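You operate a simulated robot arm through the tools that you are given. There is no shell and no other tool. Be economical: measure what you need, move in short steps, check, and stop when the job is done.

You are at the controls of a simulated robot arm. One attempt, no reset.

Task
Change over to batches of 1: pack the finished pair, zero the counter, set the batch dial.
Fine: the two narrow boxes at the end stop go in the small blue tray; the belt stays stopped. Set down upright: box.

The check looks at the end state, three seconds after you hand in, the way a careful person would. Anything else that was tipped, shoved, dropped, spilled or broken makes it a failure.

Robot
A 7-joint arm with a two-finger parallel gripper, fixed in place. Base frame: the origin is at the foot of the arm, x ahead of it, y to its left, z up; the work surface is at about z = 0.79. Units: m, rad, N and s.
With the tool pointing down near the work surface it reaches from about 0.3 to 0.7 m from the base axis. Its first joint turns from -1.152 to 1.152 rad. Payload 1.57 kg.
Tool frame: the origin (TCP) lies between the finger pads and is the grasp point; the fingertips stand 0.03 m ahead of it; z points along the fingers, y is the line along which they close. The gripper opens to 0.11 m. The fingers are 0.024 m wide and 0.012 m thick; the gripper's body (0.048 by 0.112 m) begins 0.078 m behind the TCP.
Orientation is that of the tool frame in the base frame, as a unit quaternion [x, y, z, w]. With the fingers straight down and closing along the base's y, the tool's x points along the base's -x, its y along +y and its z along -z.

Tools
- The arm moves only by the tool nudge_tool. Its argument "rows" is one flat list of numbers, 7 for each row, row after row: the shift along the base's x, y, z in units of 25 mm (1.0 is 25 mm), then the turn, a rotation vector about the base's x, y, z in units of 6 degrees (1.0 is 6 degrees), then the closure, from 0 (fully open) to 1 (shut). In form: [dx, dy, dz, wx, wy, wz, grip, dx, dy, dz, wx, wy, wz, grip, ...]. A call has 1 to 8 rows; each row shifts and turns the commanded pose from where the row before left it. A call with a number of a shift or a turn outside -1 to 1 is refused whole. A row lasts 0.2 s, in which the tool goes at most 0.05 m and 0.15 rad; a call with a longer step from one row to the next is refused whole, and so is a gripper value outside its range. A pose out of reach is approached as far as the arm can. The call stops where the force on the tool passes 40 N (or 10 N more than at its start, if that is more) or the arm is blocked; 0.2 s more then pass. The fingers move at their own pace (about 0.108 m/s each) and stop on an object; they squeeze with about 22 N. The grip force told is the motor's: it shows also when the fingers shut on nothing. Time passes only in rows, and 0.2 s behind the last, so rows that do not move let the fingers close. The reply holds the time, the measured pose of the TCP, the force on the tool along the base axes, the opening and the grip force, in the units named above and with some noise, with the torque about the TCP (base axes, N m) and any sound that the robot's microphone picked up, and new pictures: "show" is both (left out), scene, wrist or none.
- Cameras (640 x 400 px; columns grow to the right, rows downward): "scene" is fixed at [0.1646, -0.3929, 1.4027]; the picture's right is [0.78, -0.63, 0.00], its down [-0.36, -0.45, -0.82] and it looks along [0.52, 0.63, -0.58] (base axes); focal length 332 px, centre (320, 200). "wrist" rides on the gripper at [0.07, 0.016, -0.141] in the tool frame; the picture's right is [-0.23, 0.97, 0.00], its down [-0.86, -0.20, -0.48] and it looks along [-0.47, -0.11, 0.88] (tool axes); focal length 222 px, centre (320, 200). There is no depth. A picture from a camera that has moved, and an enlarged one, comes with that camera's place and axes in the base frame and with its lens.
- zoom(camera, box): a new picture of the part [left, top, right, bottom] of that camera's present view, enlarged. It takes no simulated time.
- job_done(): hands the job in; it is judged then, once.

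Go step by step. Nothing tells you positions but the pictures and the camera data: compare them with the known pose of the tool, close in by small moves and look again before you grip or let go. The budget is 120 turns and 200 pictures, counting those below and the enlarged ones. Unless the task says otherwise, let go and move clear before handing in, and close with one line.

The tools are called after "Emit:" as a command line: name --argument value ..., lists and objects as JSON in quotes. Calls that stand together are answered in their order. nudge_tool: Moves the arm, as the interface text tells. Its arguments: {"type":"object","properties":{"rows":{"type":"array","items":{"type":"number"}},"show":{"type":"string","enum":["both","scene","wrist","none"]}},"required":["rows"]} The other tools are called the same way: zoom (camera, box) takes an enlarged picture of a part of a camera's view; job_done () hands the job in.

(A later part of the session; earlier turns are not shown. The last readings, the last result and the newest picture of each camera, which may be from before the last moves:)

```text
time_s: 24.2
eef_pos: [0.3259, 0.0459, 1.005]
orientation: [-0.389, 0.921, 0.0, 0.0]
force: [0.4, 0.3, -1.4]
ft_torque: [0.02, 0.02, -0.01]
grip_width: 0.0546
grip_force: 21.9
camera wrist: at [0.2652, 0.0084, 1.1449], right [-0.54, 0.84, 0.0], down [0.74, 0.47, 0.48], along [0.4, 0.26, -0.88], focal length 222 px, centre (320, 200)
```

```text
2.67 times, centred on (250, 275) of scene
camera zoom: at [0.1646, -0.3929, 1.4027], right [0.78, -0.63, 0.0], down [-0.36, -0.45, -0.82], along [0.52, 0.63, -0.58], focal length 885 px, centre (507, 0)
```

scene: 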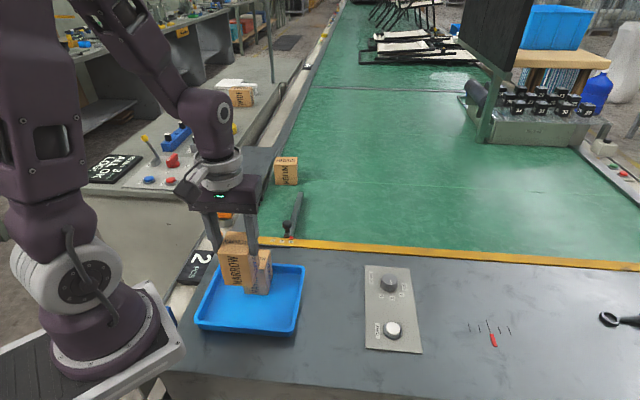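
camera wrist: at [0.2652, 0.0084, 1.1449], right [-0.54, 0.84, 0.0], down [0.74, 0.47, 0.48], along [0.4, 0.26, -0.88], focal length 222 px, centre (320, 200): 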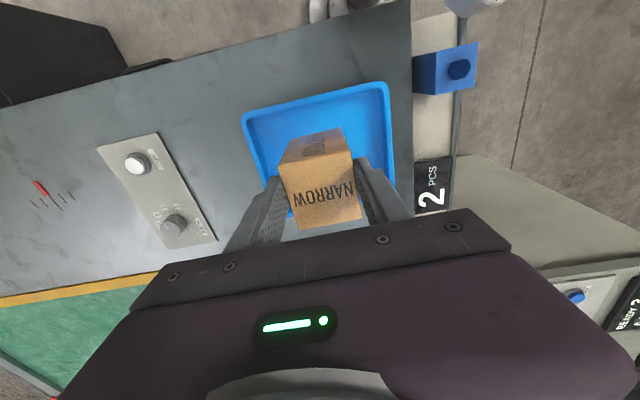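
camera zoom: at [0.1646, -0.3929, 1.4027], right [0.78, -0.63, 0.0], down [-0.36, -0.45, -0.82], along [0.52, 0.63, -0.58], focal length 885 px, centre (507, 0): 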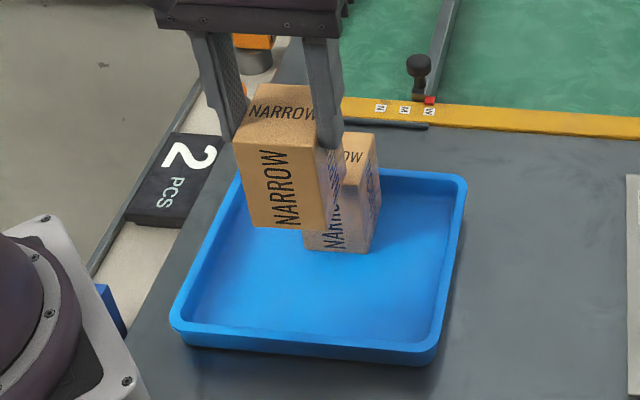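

The spacing from the first box is about 70 mm, which clears it. I'll lower toward contact.

Emit:
nudge_tool --rows '[0.04, 0, -1, 0, 0, 0, 0.7, 0.04, 0, -1, 0, 0, 0, 0.7, 0, 0, -1, 0, 0, 0, 0.7, 0, 0, -0.8, 0, 0, 0, 0.7, 0, 0, 0, 0, 0, 0, 0.7]'

Emit:
zoom --camera "scene" --box '[170, 200, 330, 350]'

```text
time_s: 25.4
eef_pos: [0.3276, 0.0439, 0.9079]
orientation: [-0.389, 0.921, 0.0, 0.0]
force: [-0.1, 0.0, -2.5]
ft_torque: [-0.02, 0.0, -0.03]
grip_width: 0.0546
grip_force: 22.1
camera wrist: at [0.2665, 0.007, 1.0495], right [-0.54, 0.84, 0.0], down [0.74, 0.47, 0.48], along [0.4, 0.26, -0.88], focal length 222 px, centre (320, 200)
```

scene: 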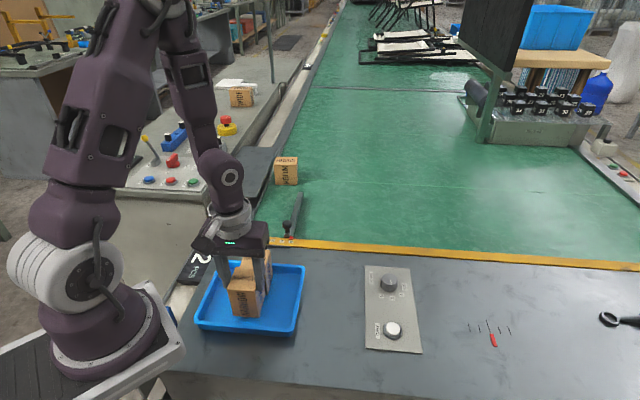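
wrist: 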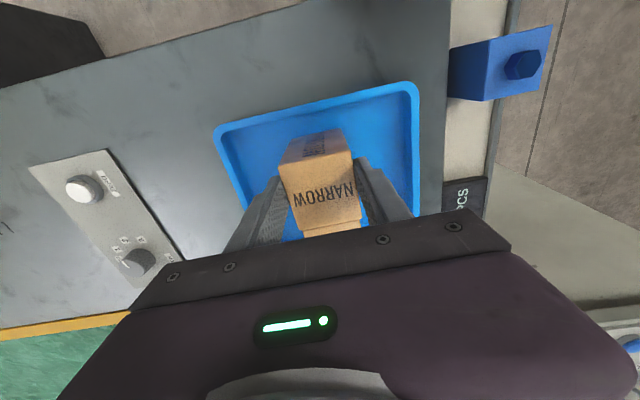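

```text
2.67 times, centred on (250, 275) of scene
camera zoom: at [0.1646, -0.3929, 1.4027], right [0.78, -0.63, 0.0], down [-0.36, -0.45, -0.82], along [0.52, 0.63, -0.58], focal length 885 px, centre (507, 0)
```

zoom: 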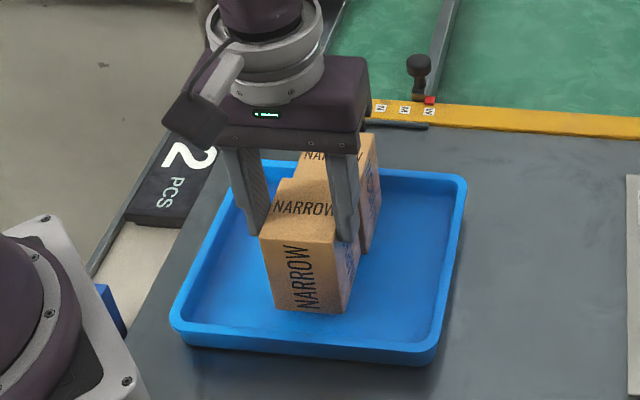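

It's clear of the first box and about 18 mm up. I'll finish the descent in small steps.

Emit:
nudge_tool --rows '[0, 0, -0.3, 0, 0, 0, 0.7, 0, 0, -0.3, 0, 0, 0, 0.7, 0, 0, -0.1, 0, 0, 0, 0.7, 0, 0, 0, 0, 0, 0, 0.7]' --show "none"

```text
time_s: 26.4
eef_pos: [0.3289, 0.0439, 0.8916]
orientation: [-0.388, 0.922, 0.0, 0.001]
force: [-1.4, -1.0, 19.6]
ft_torque: [0.01, -0.01, 0.07]
grip_width: 0.0548
grip_force: 22.5
```

Contact confirmed. I'll open a little and lift away.

Emit:
nudge_tool --rows '[0, 0, 0, 0, 0, 0, 0.35, 0, 0, 0, 0, 0, 0, 0.35, 0, 0, 0.8, 0, 0, 0, 0.35, 0, 0, 1, 0, 0, 0, 0.35, 0, 0, 1, 0, 0, 0, 0.35, 0, 0, 1, 0, 0, 0, 0.35, 0, 0, 1, 0, 0, 0, 0.35]'

Emit:
zoom --camera "scene" --box '[170, 150, 330, 350]'

```text
time_s: 28.0
eef_pos: [0.3273, 0.0446, 1.0117]
orientation: [-0.389, 0.921, 0.0, -0.001]
force: [0.4, 0.9, 0.9]
ft_torque: [0.01, -0.01, -0.04]
grip_width: 0.0715
grip_force: 0.1
camera wrist: at [0.2664, 0.0067, 1.1528], right [-0.54, 0.84, 0.0], down [0.74, 0.47, 0.48], along [0.4, 0.26, -0.88], focal length 222 px, centre (320, 200)
```

scene: 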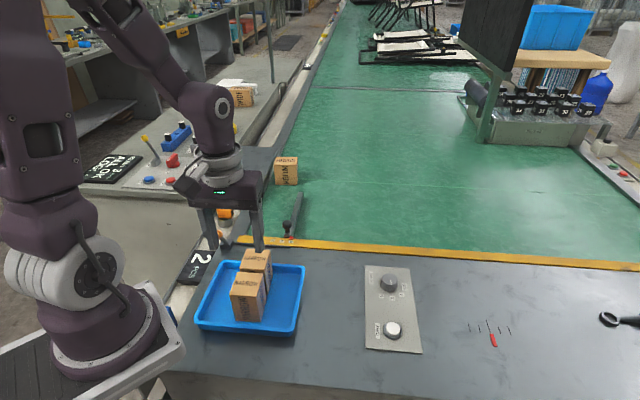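
wrist: 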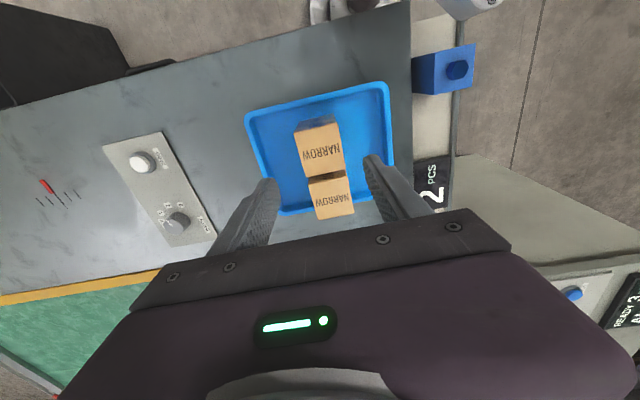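

```text
2.00 times, centred on (250, 250) of scene
camera zoom: at [0.1646, -0.3929, 1.4027], right [0.78, -0.63, 0.0], down [-0.36, -0.45, -0.82], along [0.52, 0.63, -0.58], focal length 664 px, centre (460, 100)
```

zoom: 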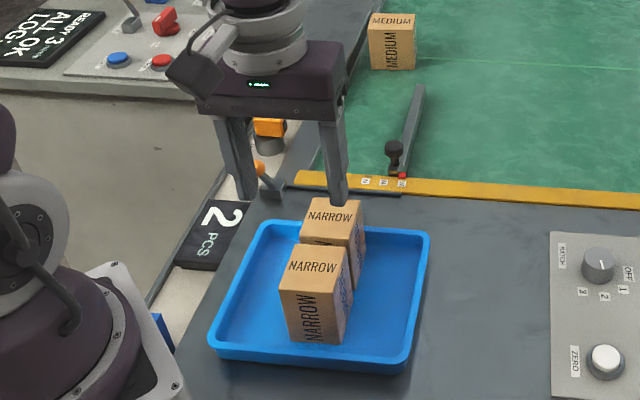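

Both boxes stand upright in the tray. Next is the panel: the ZERO button near (0.525, −0.177) and the BATCH knob near (0.607, −0.093). I'll go over there, turning the yaw back and shutting the fingers for the press.

Emit:
nudge_tool --rows '[0.5, -0.95, 0, 0, 0, -0.96, 0.35, 0.9, -0.95, 0, 0, 0, -0.96, 0.35, 0.98, -0.95, 0, 0, 0, -0.96, 0.6, 0.98, -0.95, 0, 0, 0, -0.96, 1, 0.98, -0.95, 0, 0, 0, -0.96, 1, 0.98, -0.95, 0, 0, 0, -0.96, 1, 0.98, -0.95, 0, 0, 0, -0.96, 1, 0.98, -0.95, -0.5, 0, 0, -0.96, 1]'

Emit:
zoom --camera "wrist" --box '[220, 30, 460, 200]'

```text
time_s: 29.8
eef_pos: [0.5099, -0.1482, 0.9992]
orientation: [0.002, 1.0, 0.0, -0.001]
force: [0.2, -0.3, 0.4]
ft_torque: [0.01, 0.03, 0.01]
grip_width: 0.0
grip_force: 21.7
camera wrist: at [0.4394, -0.1305, 1.1394], right [0.23, 0.97, 0.0], down [0.85, -0.2, 0.48], along [0.47, -0.11, -0.88], focal length 222 px, centre (320, 200)
```

scene: 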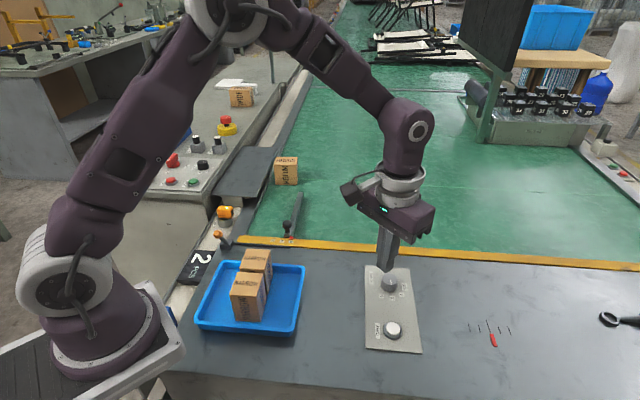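
wrist: 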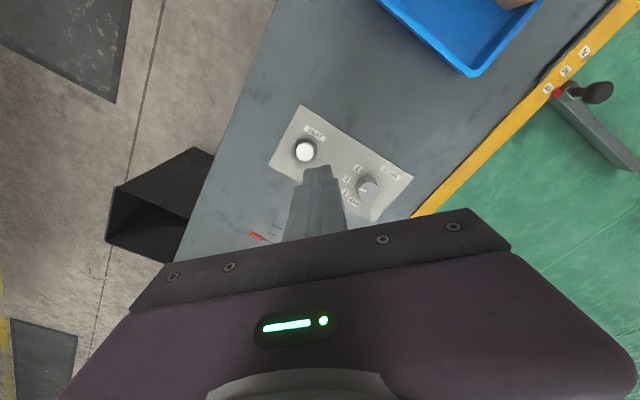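

```text
2.35 times, centred on (340, 115) of wrist
camera zoom: at [0.4394, -0.1305, 1.1394], right [0.23, 0.97, 0.0], down [0.85, -0.2, 0.48], along [0.47, -0.11, -0.88], focal length 523 px, centre (273, 400)
```

zoom: 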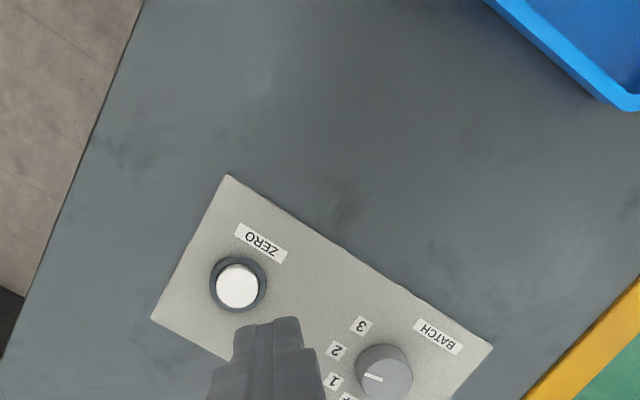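

The button is at about (0.530, −0.175) and the dial now points to 2. I'll move over the button and part-way down.

Emit:
nudge_tool --rows '[0.4, -0.53, -0.8, 0, 0, 0, 1, 0.4, -0.53, -0.8, 0, 0, 0, 1, 0, 0, -0.8, 0, 0, 0, 1, 0, 0, -0.8, 0, 0, 0, 1, 0, 0, -0.8, 0, 0, 0, 1, 0, 0, -0.6, 0, 0, 0, 1]'

Emit:
zoom --camera "wrist" --box '[220, 80, 460, 230]'

Emit:
zoom --camera "scene" --box '[340, 250, 460, 362]'

```text
time_s: 31.2
eef_pos: [0.5291, -0.1747, 0.8834]
orientation: [0.001, 1.0, 0.001, -0.001]
force: [0.0, 0.5, 0.8]
ft_torque: [0.02, 0.0, 0.0]
grip_width: 0.0001
grip_force: 21.1
camera wrist: at [0.4599, -0.157, 1.0239], right [0.23, 0.97, 0.0], down [0.85, -0.2, 0.48], along [0.47, -0.11, -0.88], focal length 222 px, centre (320, 200)
```

scene: 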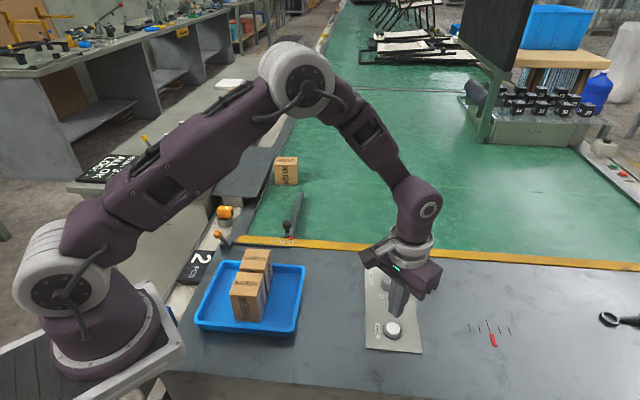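
wrist: 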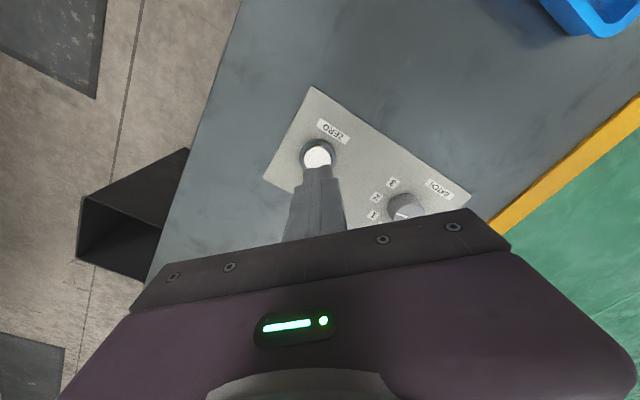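

```text
2.67 times, centred on (340, 155) of wrist
camera zoom: at [0.4599, -0.157, 1.0239], right [0.23, 0.97, 0.0], down [0.85, -0.2, 0.48], along [0.47, -0.11, -0.88], focal length 592 px, centre (267, 320)
```

zoom: 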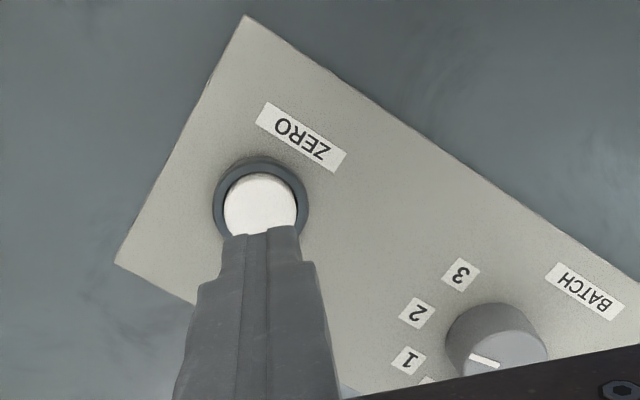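

```text
3.57 times, centred on (400, 306) of scene
camera zoom: at [0.1646, -0.3929, 1.4027], right [0.78, -0.63, 0.0], down [-0.36, -0.45, -0.82], along [0.52, 0.63, -0.58], focal length 1185 px, centre (34, -179)
```

zoom: 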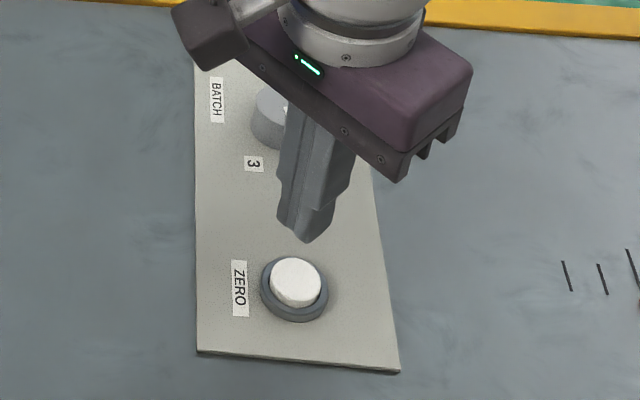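

The fingertips are nearly over the cap; it sits about 3 mm toward −y. I'll correct and press down in small steps.

Emit:
nudge_tool --rows '[-0.06, -0.13, 0, 0, 0, 0, 1, 0, 0, -0.6, 0, 0, 0, 1, 0, 0, -0.4, 0, 0, 0, 1, 0, 0, -0.2, 0, 0, 0, 1, 0, 0, 0, 0, 0, 0, 1]'

Emit:
zoom --camera "scene" --box '[340, 250, 460, 362]'

```text
time_s: 32.4
eef_pos: [0.5285, -0.1757, 0.853]
orientation: [0.002, 1.0, -0.001, 0.0]
force: [-0.5, -1.2, 0.1]
ft_torque: [-0.02, 0.02, -0.02]
grip_width: 0.0003
grip_force: 21.2
camera wrist: at [0.4581, -0.1592, 0.9944], right [0.23, 0.97, 0.0], down [0.85, -0.2, 0.48], along [0.47, -0.11, -0.88], focal length 222 px, centre (320, 200)
```

scene: 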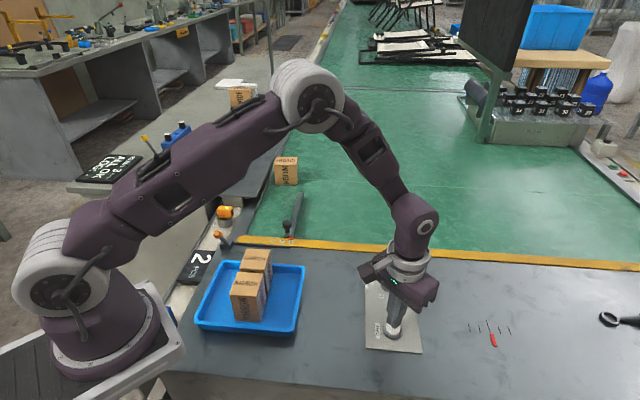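
wrist: 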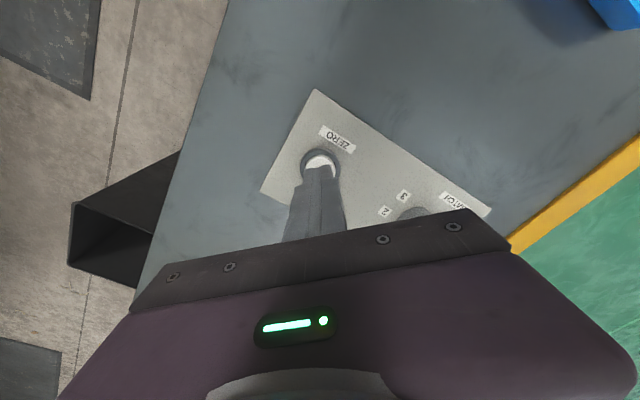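

```text
3.57 times, centred on (400, 306) of scene
camera zoom: at [0.1646, -0.3929, 1.4027], right [0.78, -0.63, 0.0], down [-0.36, -0.45, -0.82], along [0.52, 0.63, -0.58], focal length 1185 px, centre (34, -179)
```

zoom: 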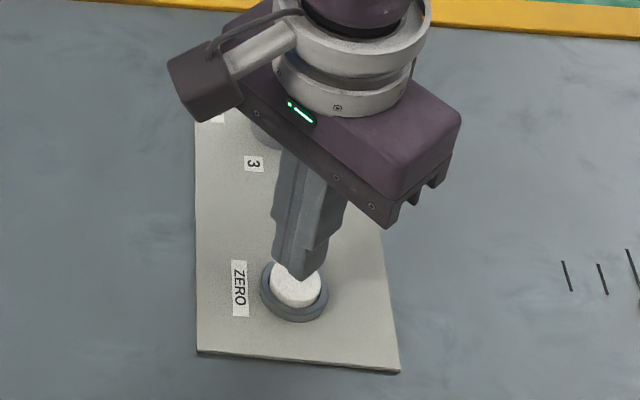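

Aligned and still about 10 mm above the cap. I'll go on in 3–4 mm steps.

Emit:
nudge_tool --rows '[0, 0, -0.16, 0, 0, 0, 1, 0, 0, -0.14, 0, 0, 0, 1, 0, 0, 0, 0, 0, 0, 1]' --show "none"

Emit:
zoom --camera "scene" --box '[340, 250, 460, 362]'

```text
time_s: 33.2
eef_pos: [0.5279, -0.1747, 0.8476]
orientation: [0.002, 1.0, 0.0, 0.0]
force: [-0.5, 0.0, -0.4]
ft_torque: [0.0, 0.02, 0.0]
grip_width: 0.0
grip_force: 21.5
```

```text
3.57 times, centred on (400, 306) of scene
camera zoom: at [0.1646, -0.3929, 1.4027], right [0.78, -0.63, 0.0], down [-0.36, -0.45, -0.82], along [0.52, 0.63, -0.58], focal length 1185 px, centre (34, -179)
```

zoom: 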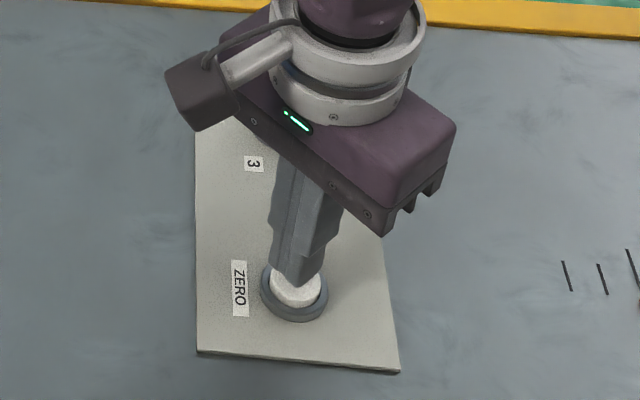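

Emit:
nudge_tool --rows '[0, 0, -0.12, 0, 0, 0, 1, 0, 0, -0.12, 0, 0, 0, 1, 0, 0, 0, 0, 0, 0, 1]' --show "none"

Emit:
zoom --camera "scene" --box '[340, 250, 460, 362]'

Emit:
zoom --camera "scene" --box '[170, 230, 250, 290]'

```text
time_s: 34.0
eef_pos: [0.5282, -0.1747, 0.8419]
orientation: [0.002, 1.0, 0.0, -0.001]
force: [0.5, 0.3, 0.1]
ft_torque: [-0.02, 0.0, 0.02]
grip_width: 0.0002
grip_force: 21.1
```

```text
3.57 times, centred on (400, 306) of scene
camera zoom: at [0.1646, -0.3929, 1.4027], right [0.78, -0.63, 0.0], down [-0.36, -0.45, -0.82], along [0.52, 0.63, -0.58], focal length 1185 px, centre (34, -179)
```

zoom: 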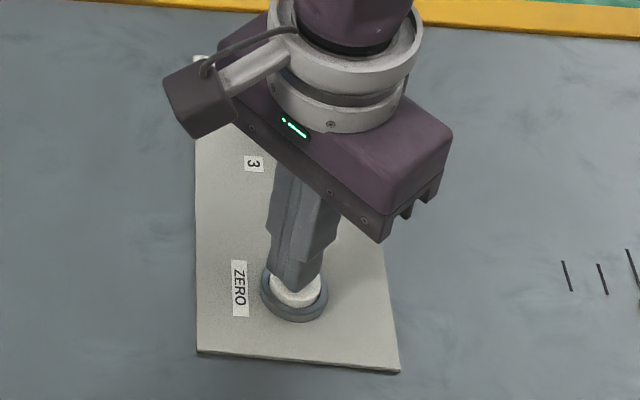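

```text
6.67 times, centred on (210, 260) of scene
camera zoom: at [0.1646, -0.3929, 1.4027], right [0.78, -0.63, 0.0], down [-0.36, -0.45, -0.82], along [0.52, 0.63, -0.58], focal length 2212 px, centre (1053, -200)
```

zoom: 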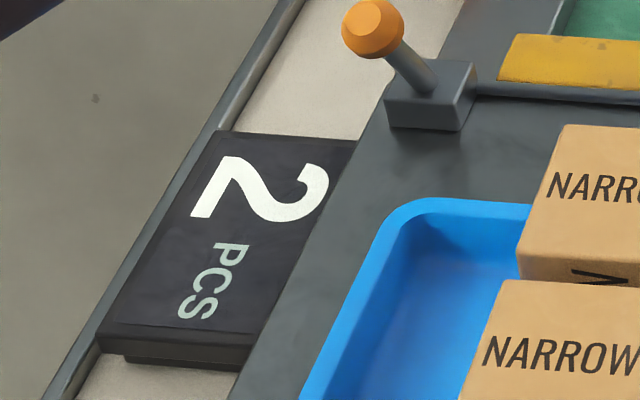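

Emit:
nudge_tool --rows '[0, 0, -0.12, 0, 0, 0, 1, 0, 0, 0, 0, 0, 0, 1]' --show "none"

Emit:
nudge_tool --rows '[0, 0, -0.12, 0, 0, 0, 1, 0, 0, 0, 0, 0, 0, 1]' --show "none"

Emit:
zoom --camera "scene" --box '[170, 230, 250, 290]'

```text
time_s: 34.6
eef_pos: [0.5273, -0.1754, 0.8391]
orientation: [0.002, 1.0, 0.0, 0.0]
force: [0.2, 0.6, 1.5]
ft_torque: [0.02, 0.01, -0.05]
grip_width: 0.0
grip_force: 21.8
```

```text
time_s: 35.2
eef_pos: [0.5297, -0.1756, 0.836]
orientation: [0.002, 1.0, 0.0, 0.0]
force: [-0.7, 0.4, 3.3]
ft_torque: [-0.02, 0.03, -0.02]
grip_width: 0.0
grip_force: 21.2
heard: click
```

```text
6.67 times, centred on (210, 260) of scene
camera zoom: at [0.1645, -0.3929, 1.4027], right [0.78, -0.63, 0.0], down [-0.36, -0.45, -0.82], along [0.52, 0.63, -0.58], focal length 2212 px, centre (1053, -200)
```

zoom: 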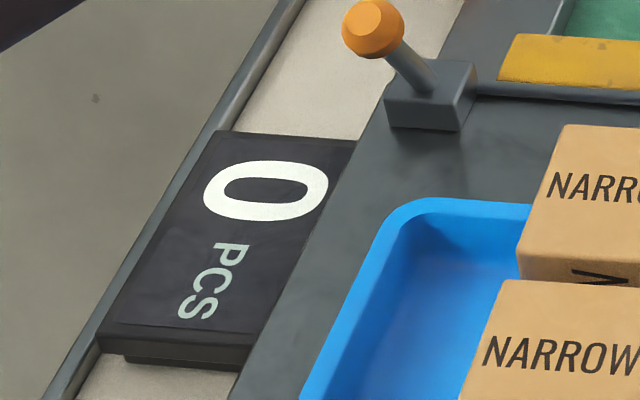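

The counter now reads 0. I'll lift off, go above the BATCH knob, pre-turn the hand −20° and open to about 60 mm.

Emit:
nudge_tool --rows '[0, 0, 0.8, 0, 0, 0, 1, 0, 0, 1, 0, 0, 0, 1, 0, 0, 1, 0, 0, 0, 0.45, 0.78, 0.84, 0.8, 0, 0, -0.85, 0.45, 0.78, 0.84, 0, 0, 0, -0.85, 0.45, 0.78, 0.84, 0, 0, 0, -0.85, 0.45, 0.78, 0.84, 0, 0, 0, -0.8, 0.45, 0, 0, 0, 0, 0, 0, 0.45]'

Emit:
zoom --camera "wrist" --box '[240, 80, 400, 220]'

Emit:
zoom --camera "scene" --box '[360, 255, 440, 305]'

```text
time_s: 37.0
eef_pos: [0.6068, -0.0913, 0.9265]
orientation: [0.177, 0.984, 0.0, 0.0]
force: [-0.4, -0.4, 0.4]
ft_torque: [-0.02, -0.03, 0.03]
grip_width: 0.0606
grip_force: 0.0
camera wrist: at [0.5463, -0.0502, 1.0665], right [0.55, 0.83, 0.0], down [0.73, -0.49, 0.48], along [0.4, -0.26, -0.88], focal length 222 px, centre (320, 200)
```

scene: 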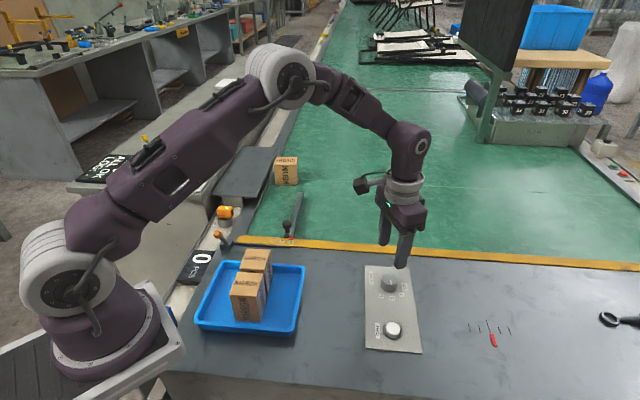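
wrist: 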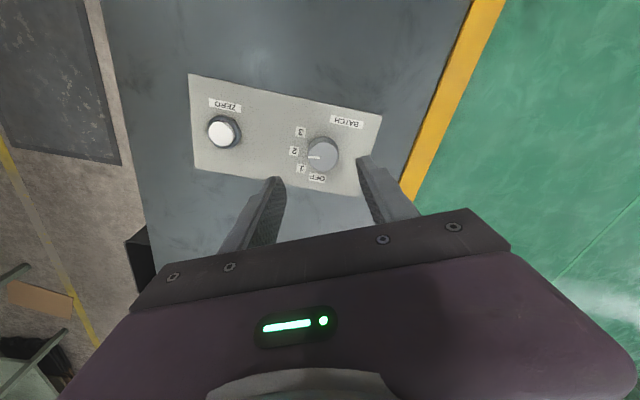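

```text
2.86 times, centred on (320, 150) of wrist
camera zoom: at [0.5463, -0.0502, 1.0665], right [0.55, 0.83, 0.0], down [0.73, -0.49, 0.48], along [0.4, -0.26, -0.88], focal length 635 px, centre (320, 343)
```

zoom: 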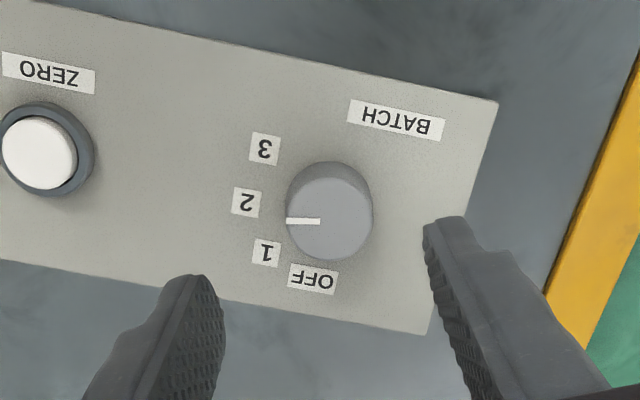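

```text
8.00 times, centred on (400, 280) of scene
camera zoom: at [0.1646, -0.3928, 1.4027], right [0.78, -0.63, 0.0], down [-0.36, -0.45, -0.82], along [0.52, 0.63, -0.58], focal length 2655 px, centre (-320, -440)
```

zoom: 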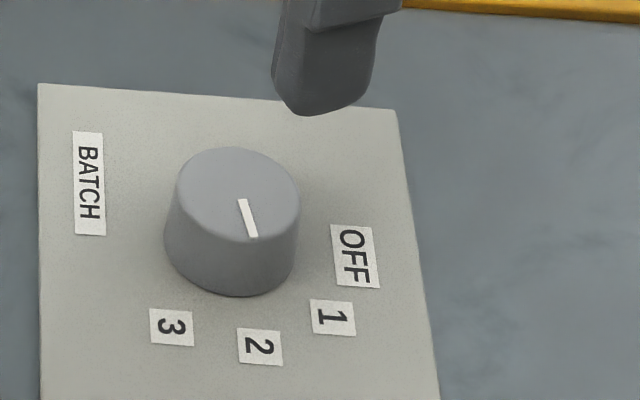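

The knob is about 33 mm across, centred near (0.614, −0.091). It points at 2, and 1 is about +42° away (counter-clockwise from above). I'll centre on it and go down most of the way.

Emit:
nudge_tool --rows '[0.29, 0, -0.6, 0, 0, 0, 0.45, 0, 0, -0.8, 0, 0, 0, 0.45, 0, 0, -0.8, 0, 0, 0, 0.45, 0, 0, -0.4, 0, 0, 0, 0.45, 0, 0, 0, 0, 0, 0, 0.45]'

Emit:
zoom --camera "wrist" --box '[240, 80, 400, 220]'

Emit:
zoom --camera "scene" --box '[350, 240, 446, 300]'

```text
time_s: 38.2
eef_pos: [0.6142, -0.0921, 0.8607]
orientation: [0.175, 0.984, 0.0, 0.0]
force: [-0.1, -0.6, 0.0]
ft_torque: [-0.01, 0.01, 0.01]
grip_width: 0.0607
grip_force: 0.0
camera wrist: at [0.5545, -0.052, 1.0001], right [0.55, 0.83, 0.0], down [0.73, -0.48, 0.48], along [0.4, -0.26, -0.88], focal length 222 px, centre (320, 200)
```

scene: 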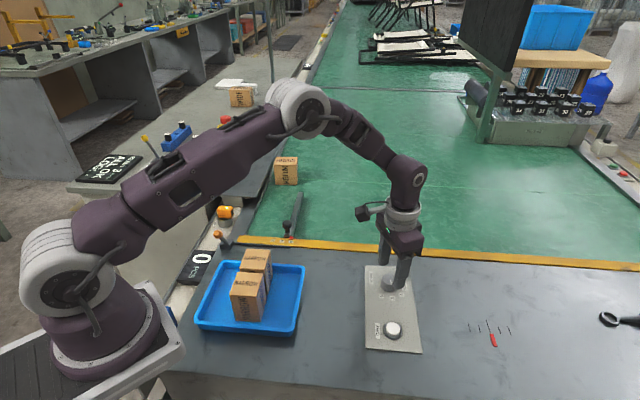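
wrist: 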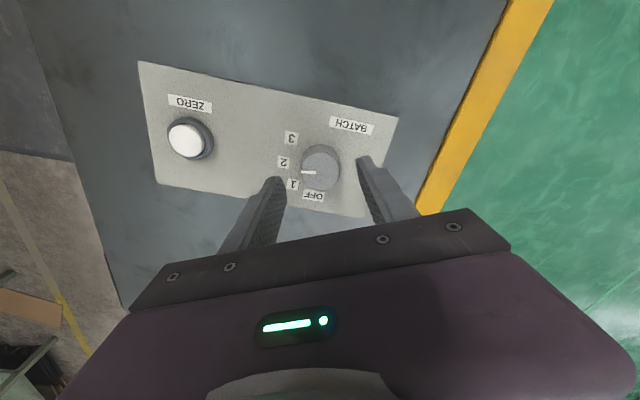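

```text
2.86 times, centred on (320, 150) of wrist
camera zoom: at [0.5545, -0.052, 1.0001], right [0.55, 0.83, 0.0], down [0.73, -0.48, 0.48], along [0.4, -0.26, -0.88], focal length 635 px, centre (320, 343)
```

zoom: 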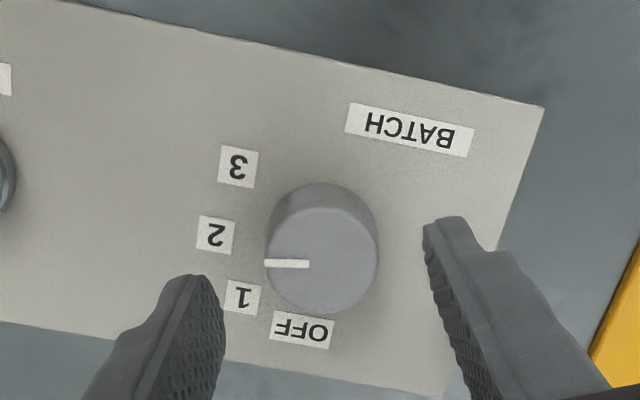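

```text
6.67 times, centred on (398, 270) of scene
camera zoom: at [0.1646, -0.3929, 1.4027], right [0.78, -0.63, 0.0], down [-0.36, -0.45, -0.82], along [0.52, 0.63, -0.58], focal length 2212 px, centre (-200, -267)
```

zoom: 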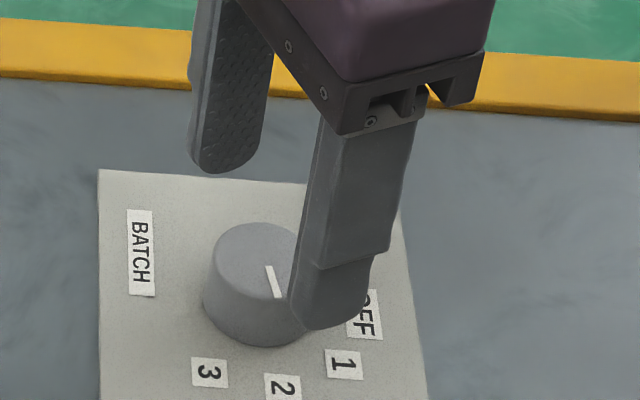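

The knob is centred between the fingers. I'll go down to z≈0.835, close and settle.

Emit:
nudge_tool --rows '[0, 0, -0.5, 0, 0, 0, 0.45, 0, 0, -0.5, 0, 0, 0, 0.45, 0, 0, 0, 0, 0, 0, 0.45, 0, 0, 0, 0, 0, 0, 0.8, 0, 0, 0, 0, 0, 0, 0.8, 0, 0, 0, 0, 0, 0, 0.8]'

Emit:
zoom --camera "wrist" --box '[240, 80, 400, 220]'

```text
time_s: 39.6
eef_pos: [0.6146, -0.0923, 0.8359]
orientation: [0.176, 0.984, 0.001, 0.0]
force: [3.7, 6.1, -2.7]
ft_torque: [0.14, -0.3, 0.02]
grip_width: 0.0361
grip_force: 43.0
camera wrist: at [0.5549, -0.0519, 0.9763], right [0.55, 0.83, 0.0], down [0.73, -0.48, 0.48], along [0.4, -0.26, -0.88], focal length 222 px, centre (320, 200)
```

scene: 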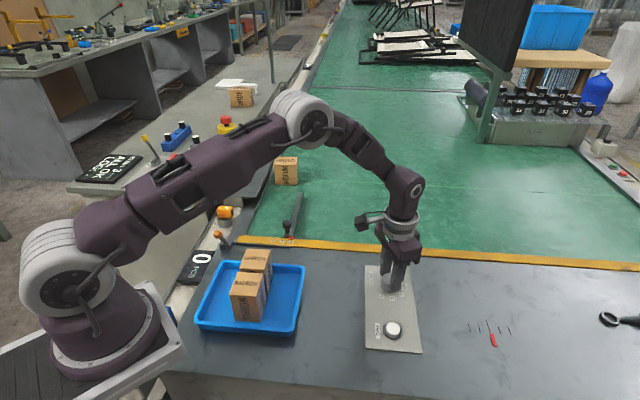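
wrist: 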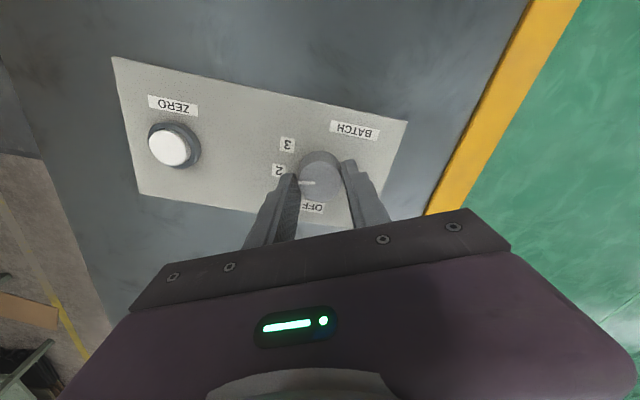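

```text
2.86 times, centred on (320, 150) of wrist
camera zoom: at [0.5549, -0.0519, 0.9763], right [0.55, 0.83, 0.0], down [0.73, -0.48, 0.48], along [0.4, -0.26, -0.88], focal length 635 px, centre (320, 343)
```

zoom: 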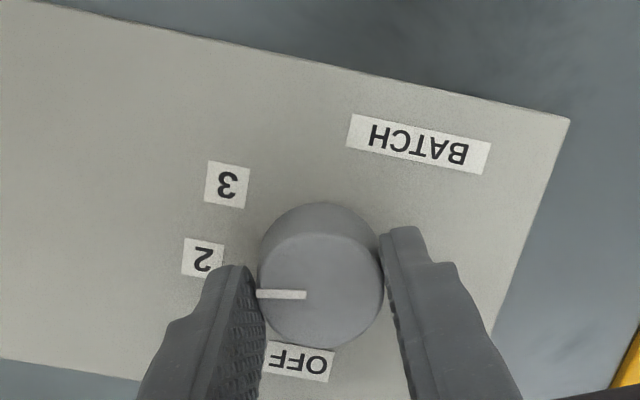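

The knob is gripped. I'll turn it +30° first and check.

Emit:
nudge_tool --rows '[0, 0, 0, 0, 0, 0.8, 0.8, 0, 0, 0, 0, 0, 0.8, 0.8, 0, 0, 0, 0, 0, 0.8, 0.8, 0, 0, 0, 0, 0, 0.8, 0.8, 0, 0, 0, 0, 0, 0.8, 0.8, 0, 0, 0, 0, 0, 0.8, 0.8, 0, 0, 0, 0, 0, 0.2, 0.8]' --show "wrist"

Emit:
zoom --camera "wrist" --box '[240, 80, 400, 220]'

```text
time_s: 41.2
eef_pos: [0.615, -0.0923, 0.8348]
orientation: [-0.085, 0.996, -0.001, 0.001]
force: [-0.8, -1.7, 37.8]
ft_torque: [-0.1, 0.28, 0.03]
grip_width: 0.036
grip_force: 42.7
camera wrist: at [0.543, -0.0866, 0.9761], right [0.06, 1.0, 0.0], down [0.88, -0.05, 0.48], along [0.48, -0.03, -0.88], focal length 222 px, centre (320, 200)
```

wrist: 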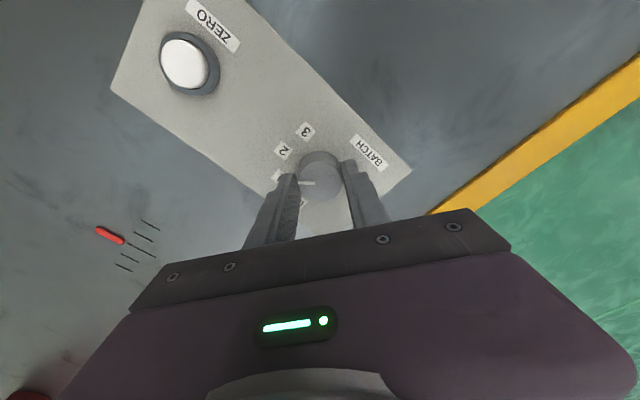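

```text
2.86 times, centred on (320, 150) of wrist
camera zoom: at [0.543, -0.0866, 0.9761], right [0.06, 1.0, 0.0], down [0.88, -0.05, 0.48], along [0.48, -0.03, -0.88], focal length 635 px, centre (320, 343)
```

zoom: 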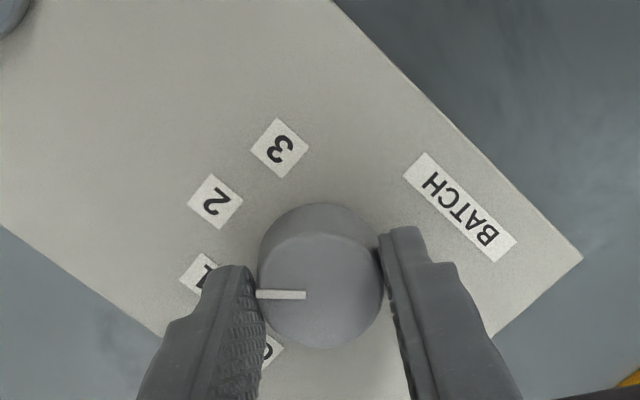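

It turned 30°, and the pointer is now nearing 1. There is some vertical load, so I'll ease up about 1 mm while turning the remaining ~11°.

Emit:
nudge_tool --rows '[0, 0, 0.05, 0, 0, 0.3, 0.8, 0, 0, 0, 0, 0, 0.5, 0.8, 0, 0, 0, 0, 0, 0.5, 0.8, 0, 0, 0, 0, 0, 0.5, 0.8, 0, 0, 0, 0, 0, 0, 0.8]' --show "wrist"

Emit:
zoom --camera "wrist" --box '[240, 80, 400, 220]'

```text
time_s: 42.4
eef_pos: [0.6146, -0.0912, 0.8359]
orientation: [-0.178, 0.984, 0.0, 0.003]
force: [24.0, -11.0, 4.8]
ft_torque: [-0.24, -0.94, 0.0]
grip_width: 0.0362
grip_force: 42.8
camera wrist: at [0.5429, -0.1003, 0.9758], right [-0.13, 0.99, 0.0], down [0.87, 0.11, 0.48], along [0.48, 0.06, -0.88], focal length 222 px, centre (320, 200)
```

wrist: 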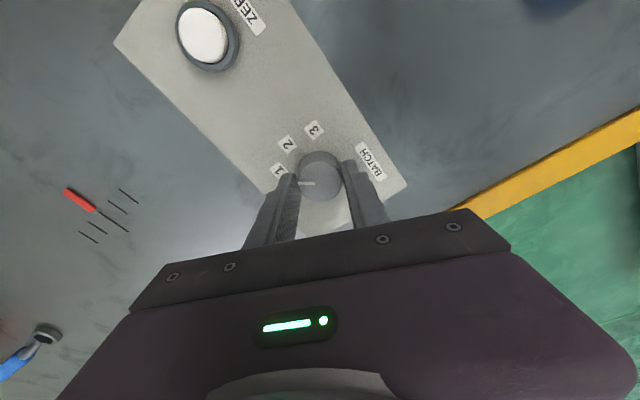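

```text
2.86 times, centred on (320, 150) of wrist
camera zoom: at [0.5429, -0.1003, 0.9758], right [-0.13, 0.99, 0.0], down [0.87, 0.11, 0.48], along [0.48, 0.06, -0.88], focal length 635 px, centre (320, 343)
```

zoom: 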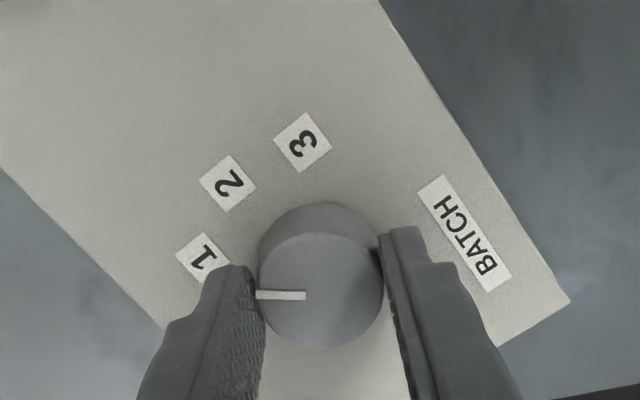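

Label 1 now sits against the pointer just as label 2 did before. I'll release, lift clear and look.

Emit:
nudge_tool --rows '[0, 0, 0, 0, 0, 0, 0.45, 0, 0, 0, 0, 0, 0, 0.45, 0, 0, 0.6, 0, 0, 0, 0.45, 0, 0, 1, 0, 0, 0, 0.45, 0, 0, 1, 0, 0, 0, 0.45, -0.8, -0.3, 1, 0, 0, 0, 0.45, -0.8, -0.3, 1, 0, 0, 0, 0.45, -0.8, -0.3, 0, 0, 0, 0, 0.45]'

Emit:
zoom --camera "scene" --box '[360, 255, 440, 305]'

Emit:
zoom --camera "wrist" --box '[240, 80, 440, 220]'

Emit:
zoom --camera "scene" --box '[170, 140, 330, 340]'

```text
time_s: 44.2
eef_pos: [0.5517, -0.1126, 0.9505]
orientation: [-0.178, 0.984, 0.0, 0.001]
force: [-0.2, 0.3, 0.0]
ft_torque: [-0.02, -0.01, 0.0]
grip_width: 0.0605
grip_force: 0.0
camera wrist: at [0.4809, -0.1217, 1.0912], right [-0.13, 0.99, 0.0], down [0.87, 0.11, 0.48], along [0.47, 0.06, -0.88], focal length 222 px, centre (320, 200)
```

scene: 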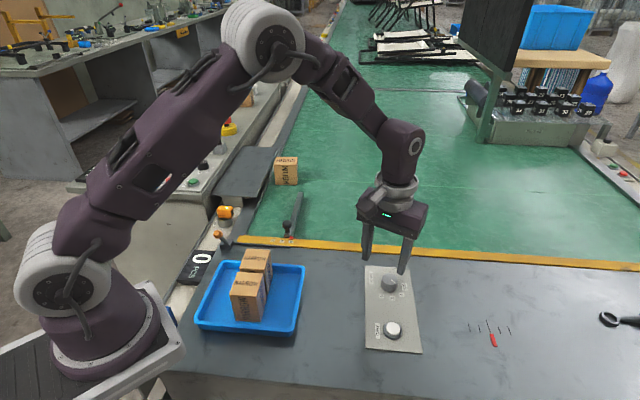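
wrist: 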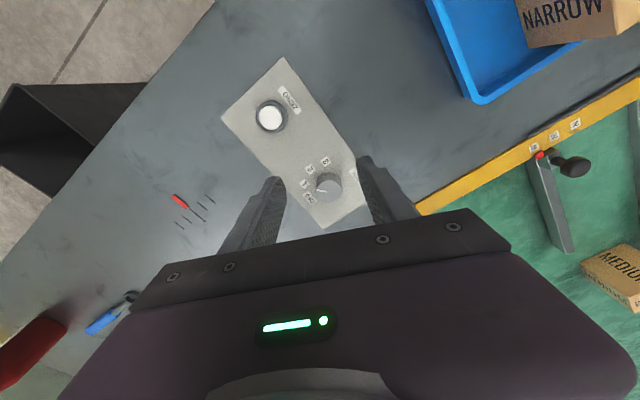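

```text
8.00 times, centred on (400, 280) of scene
camera zoom: at [0.1646, -0.3929, 1.4027], right [0.78, -0.63, 0.0], down [-0.36, -0.45, -0.82], along [0.52, 0.63, -0.58], focal length 2655 px, centre (-320, -440)
```

zoom: 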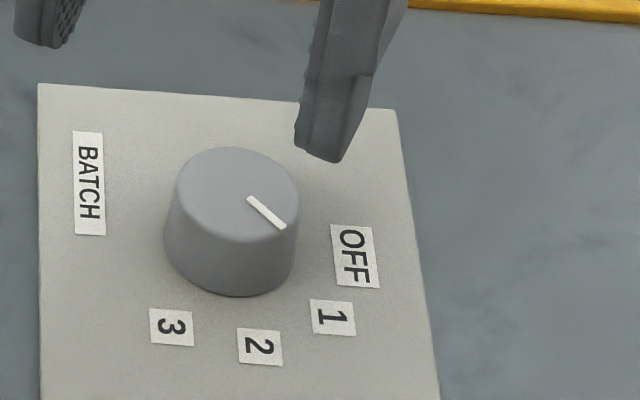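

```text
2.86 times, centred on (340, 150) of wrist
camera zoom: at [0.4809, -0.1217, 1.0912], right [-0.13, 0.99, 0.0], down [0.87, 0.11, 0.48], along [0.47, 0.06, -0.88], focal length 635 px, centre (263, 343)
```

zoom: 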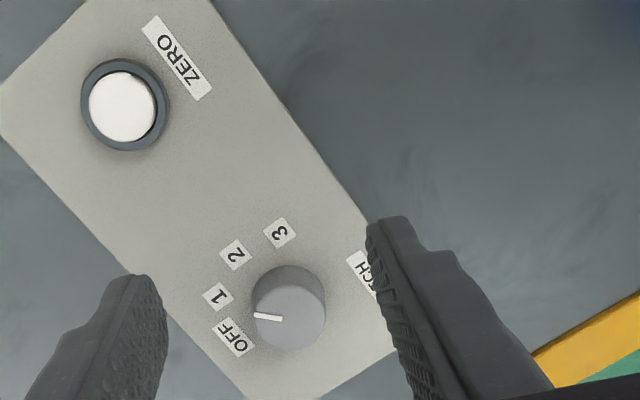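

```text
2.00 times, centred on (250, 240) of scene
camera zoom: at [0.1646, -0.3929, 1.4027], right [0.78, -0.63, 0.0], down [-0.36, -0.45, -0.82], along [0.52, 0.63, -0.58], focal length 664 px, centre (460, 120)
```

zoom: 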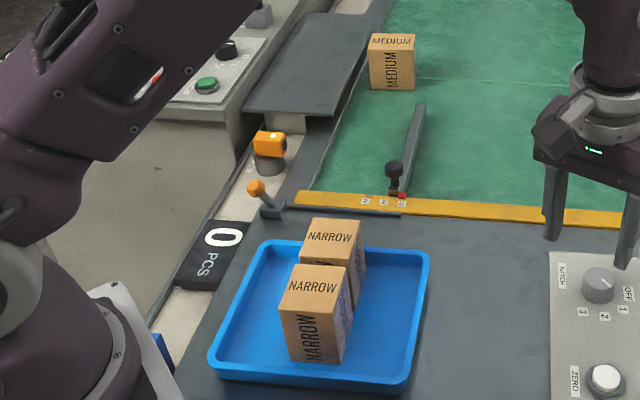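

The counter reads 0 and the boxes stand well. The pointer looks about 7–8° short of 1, so I'll go back over the knob and check more closely.

Emit:
nudge_tool --rows '[0.84, 0.28, 0, 0, 0, 0, 0.45, 0.84, 0.28, -0.4, 0, 0, 0, 0.45, 0.84, 0.29, -0.8, 0, 0, 0, 0.45, 0, 0, -0.8, 0, 0, 0, 0.45, 0, 0, -0.8, 0, 0, 0, 0.45, 0, 0, -0.8, 0, 0, 0, 0.45, 0, 0, 0, 0, 0, 0, 0.45]' --show "wrist"

Emit:
zoom --camera "wrist" --box '[240, 80, 400, 220]'

```text
time_s: 45.8
eef_pos: [0.6153, -0.0922, 0.8615]
orientation: [-0.177, 0.984, 0.0, 0.0]
force: [0.4, 0.1, 0.0]
ft_torque: [0.02, -0.01, 0.01]
grip_width: 0.0604
grip_force: 0.2
camera wrist: at [0.5448, -0.1004, 1.0016], right [-0.13, 0.99, 0.0], down [0.87, 0.11, 0.48], along [0.47, 0.06, -0.88], focal length 222 px, centre (320, 200)
```

wrist: 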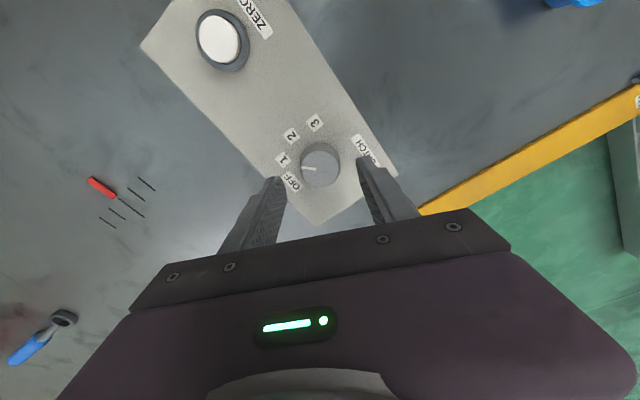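

```text
2.86 times, centred on (320, 150) of wrist
camera zoom: at [0.5448, -0.1004, 1.0016], right [-0.13, 0.99, 0.0], down [0.87, 0.11, 0.48], along [0.47, 0.06, -0.88], focal length 635 px, centre (320, 343)
```

zoom: 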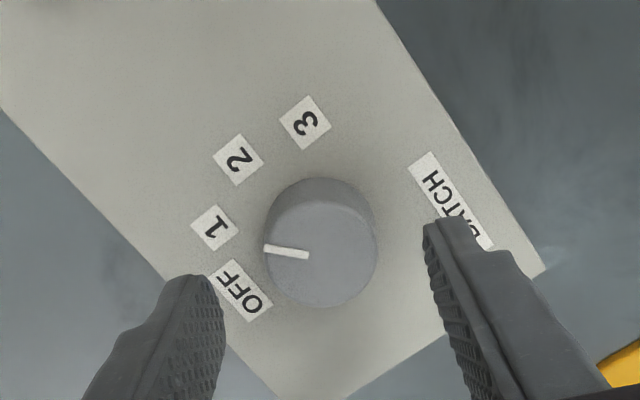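

The pointer rotated fully while gripped, then came back about 8° on release, either into a detent or dragged by side load. I'll regrip and check for side load.

Emit:
nudge_tool --rows '[0, 0, -0.5, 0, 0, 0, 0.45, 0, 0, -0.5, 0, 0, 0, 0.45, 0, 0, 0, 0, 0, 0, 0.66, 0, 0, 0, 0, 0, 0, 0.7, 0, 0, 0, 0, 0, 0, 0.7]' --show "none"

Emit:
zoom --camera "wrist" --box '[240, 80, 400, 220]'

```text
time_s: 47.0
eef_pos: [0.6167, -0.0938, 0.8352]
orientation: [-0.178, 0.984, 0.001, 0.0]
force: [-1.5, 5.7, -1.3]
ft_torque: [0.16, 0.07, -0.01]
grip_width: 0.0388
grip_force: 3.1
```

```text
2.86 times, centred on (320, 150) of wrist
camera zoom: at [0.5451, -0.1015, 0.9757], right [-0.13, 0.99, 0.0], down [0.87, 0.11, 0.48], along [0.47, 0.06, -0.88], focal length 635 px, centre (320, 343)
```

zoom: 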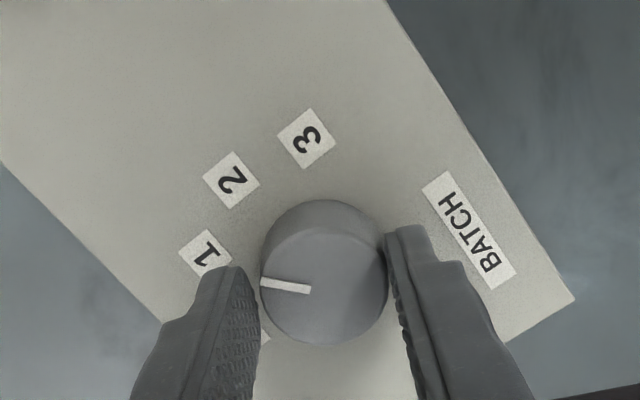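

Emit:
nudge_tool --rows '[-0.02, 0.06, 0.02, 0, 0, 0, 0.72, 0, 0, 0, 0, 0, 0, 0.8, 0, 0, 0, 0, 0, 0.5, 0.8, 0, 0, 0, 0, 0, 0.5, 0.8, 0, 0, 0, 0, 0, 0.5, 0.8, 0, 0, 0, 0, 0, 0, 0.8]' --show "none"

Emit:
zoom --camera "wrist" --box '[240, 80, 400, 220]'

```text
time_s: 48.4
eef_pos: [0.6146, -0.0917, 0.8361]
orientation: [-0.255, 0.967, 0.0, -0.001]
force: [-3.2, -0.6, -22.7]
ft_torque: [0.08, -0.14, 0.01]
grip_width: 0.0358
grip_force: 42.3
```

```text
2.86 times, centred on (320, 150) of wrist
camera zoom: at [0.5471, -0.111, 0.9763], right [-0.28, 0.96, 0.0], down [0.84, 0.25, 0.48], along [0.46, 0.13, -0.88], focal length 635 px, centre (320, 343)
```

zoom: 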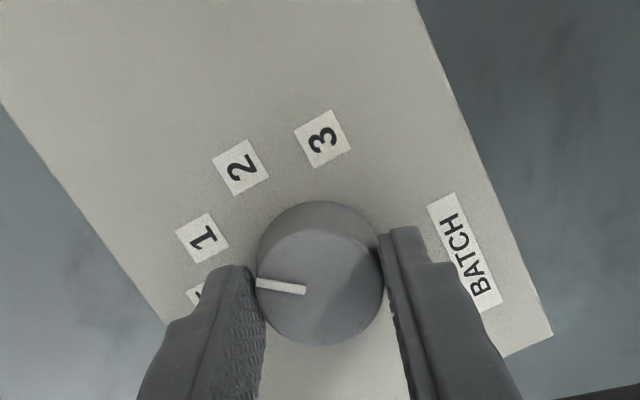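

Pointer moved on with the grip. I'll relieve the vertical load, release slowly, and see whether it stays.

Emit:
nudge_tool --rows '[0, 0, -0.03, 0, 0, 0, 0.8, 0, 0, 0, 0, 0, 0, 0.66, 0, 0, 0, 0, 0, 0, 0.6, 0, 0, 0, 0, 0, 0, 0.5]' --show "none"

Emit:
zoom --camera "wrist" --box '[240, 80, 400, 220]'

```text
time_s: 49.4
eef_pos: [0.6165, -0.0903, 0.8351]
orientation: [-0.254, 0.967, 0.0, 0.0]
force: [-0.2, -0.4, -0.3]
ft_torque: [-0.02, -0.05, -0.03]
grip_width: 0.0548
grip_force: 0.0
```

```text
2.86 times, centred on (320, 150) of wrist
camera zoom: at [0.5472, -0.1098, 0.976], right [-0.28, 0.96, 0.0], down [0.84, 0.25, 0.48], along [0.46, 0.13, -0.88], focal length 635 px, centre (320, 343)
```

zoom: 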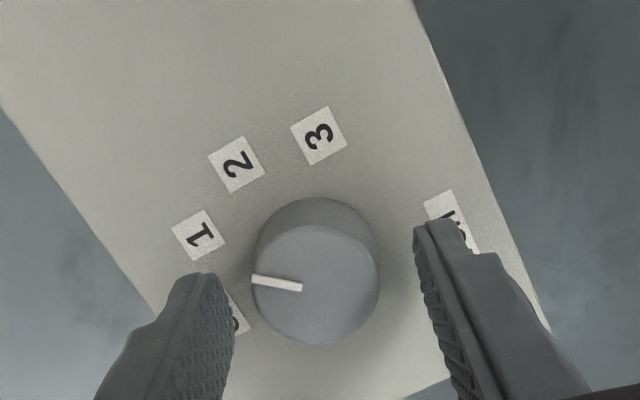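

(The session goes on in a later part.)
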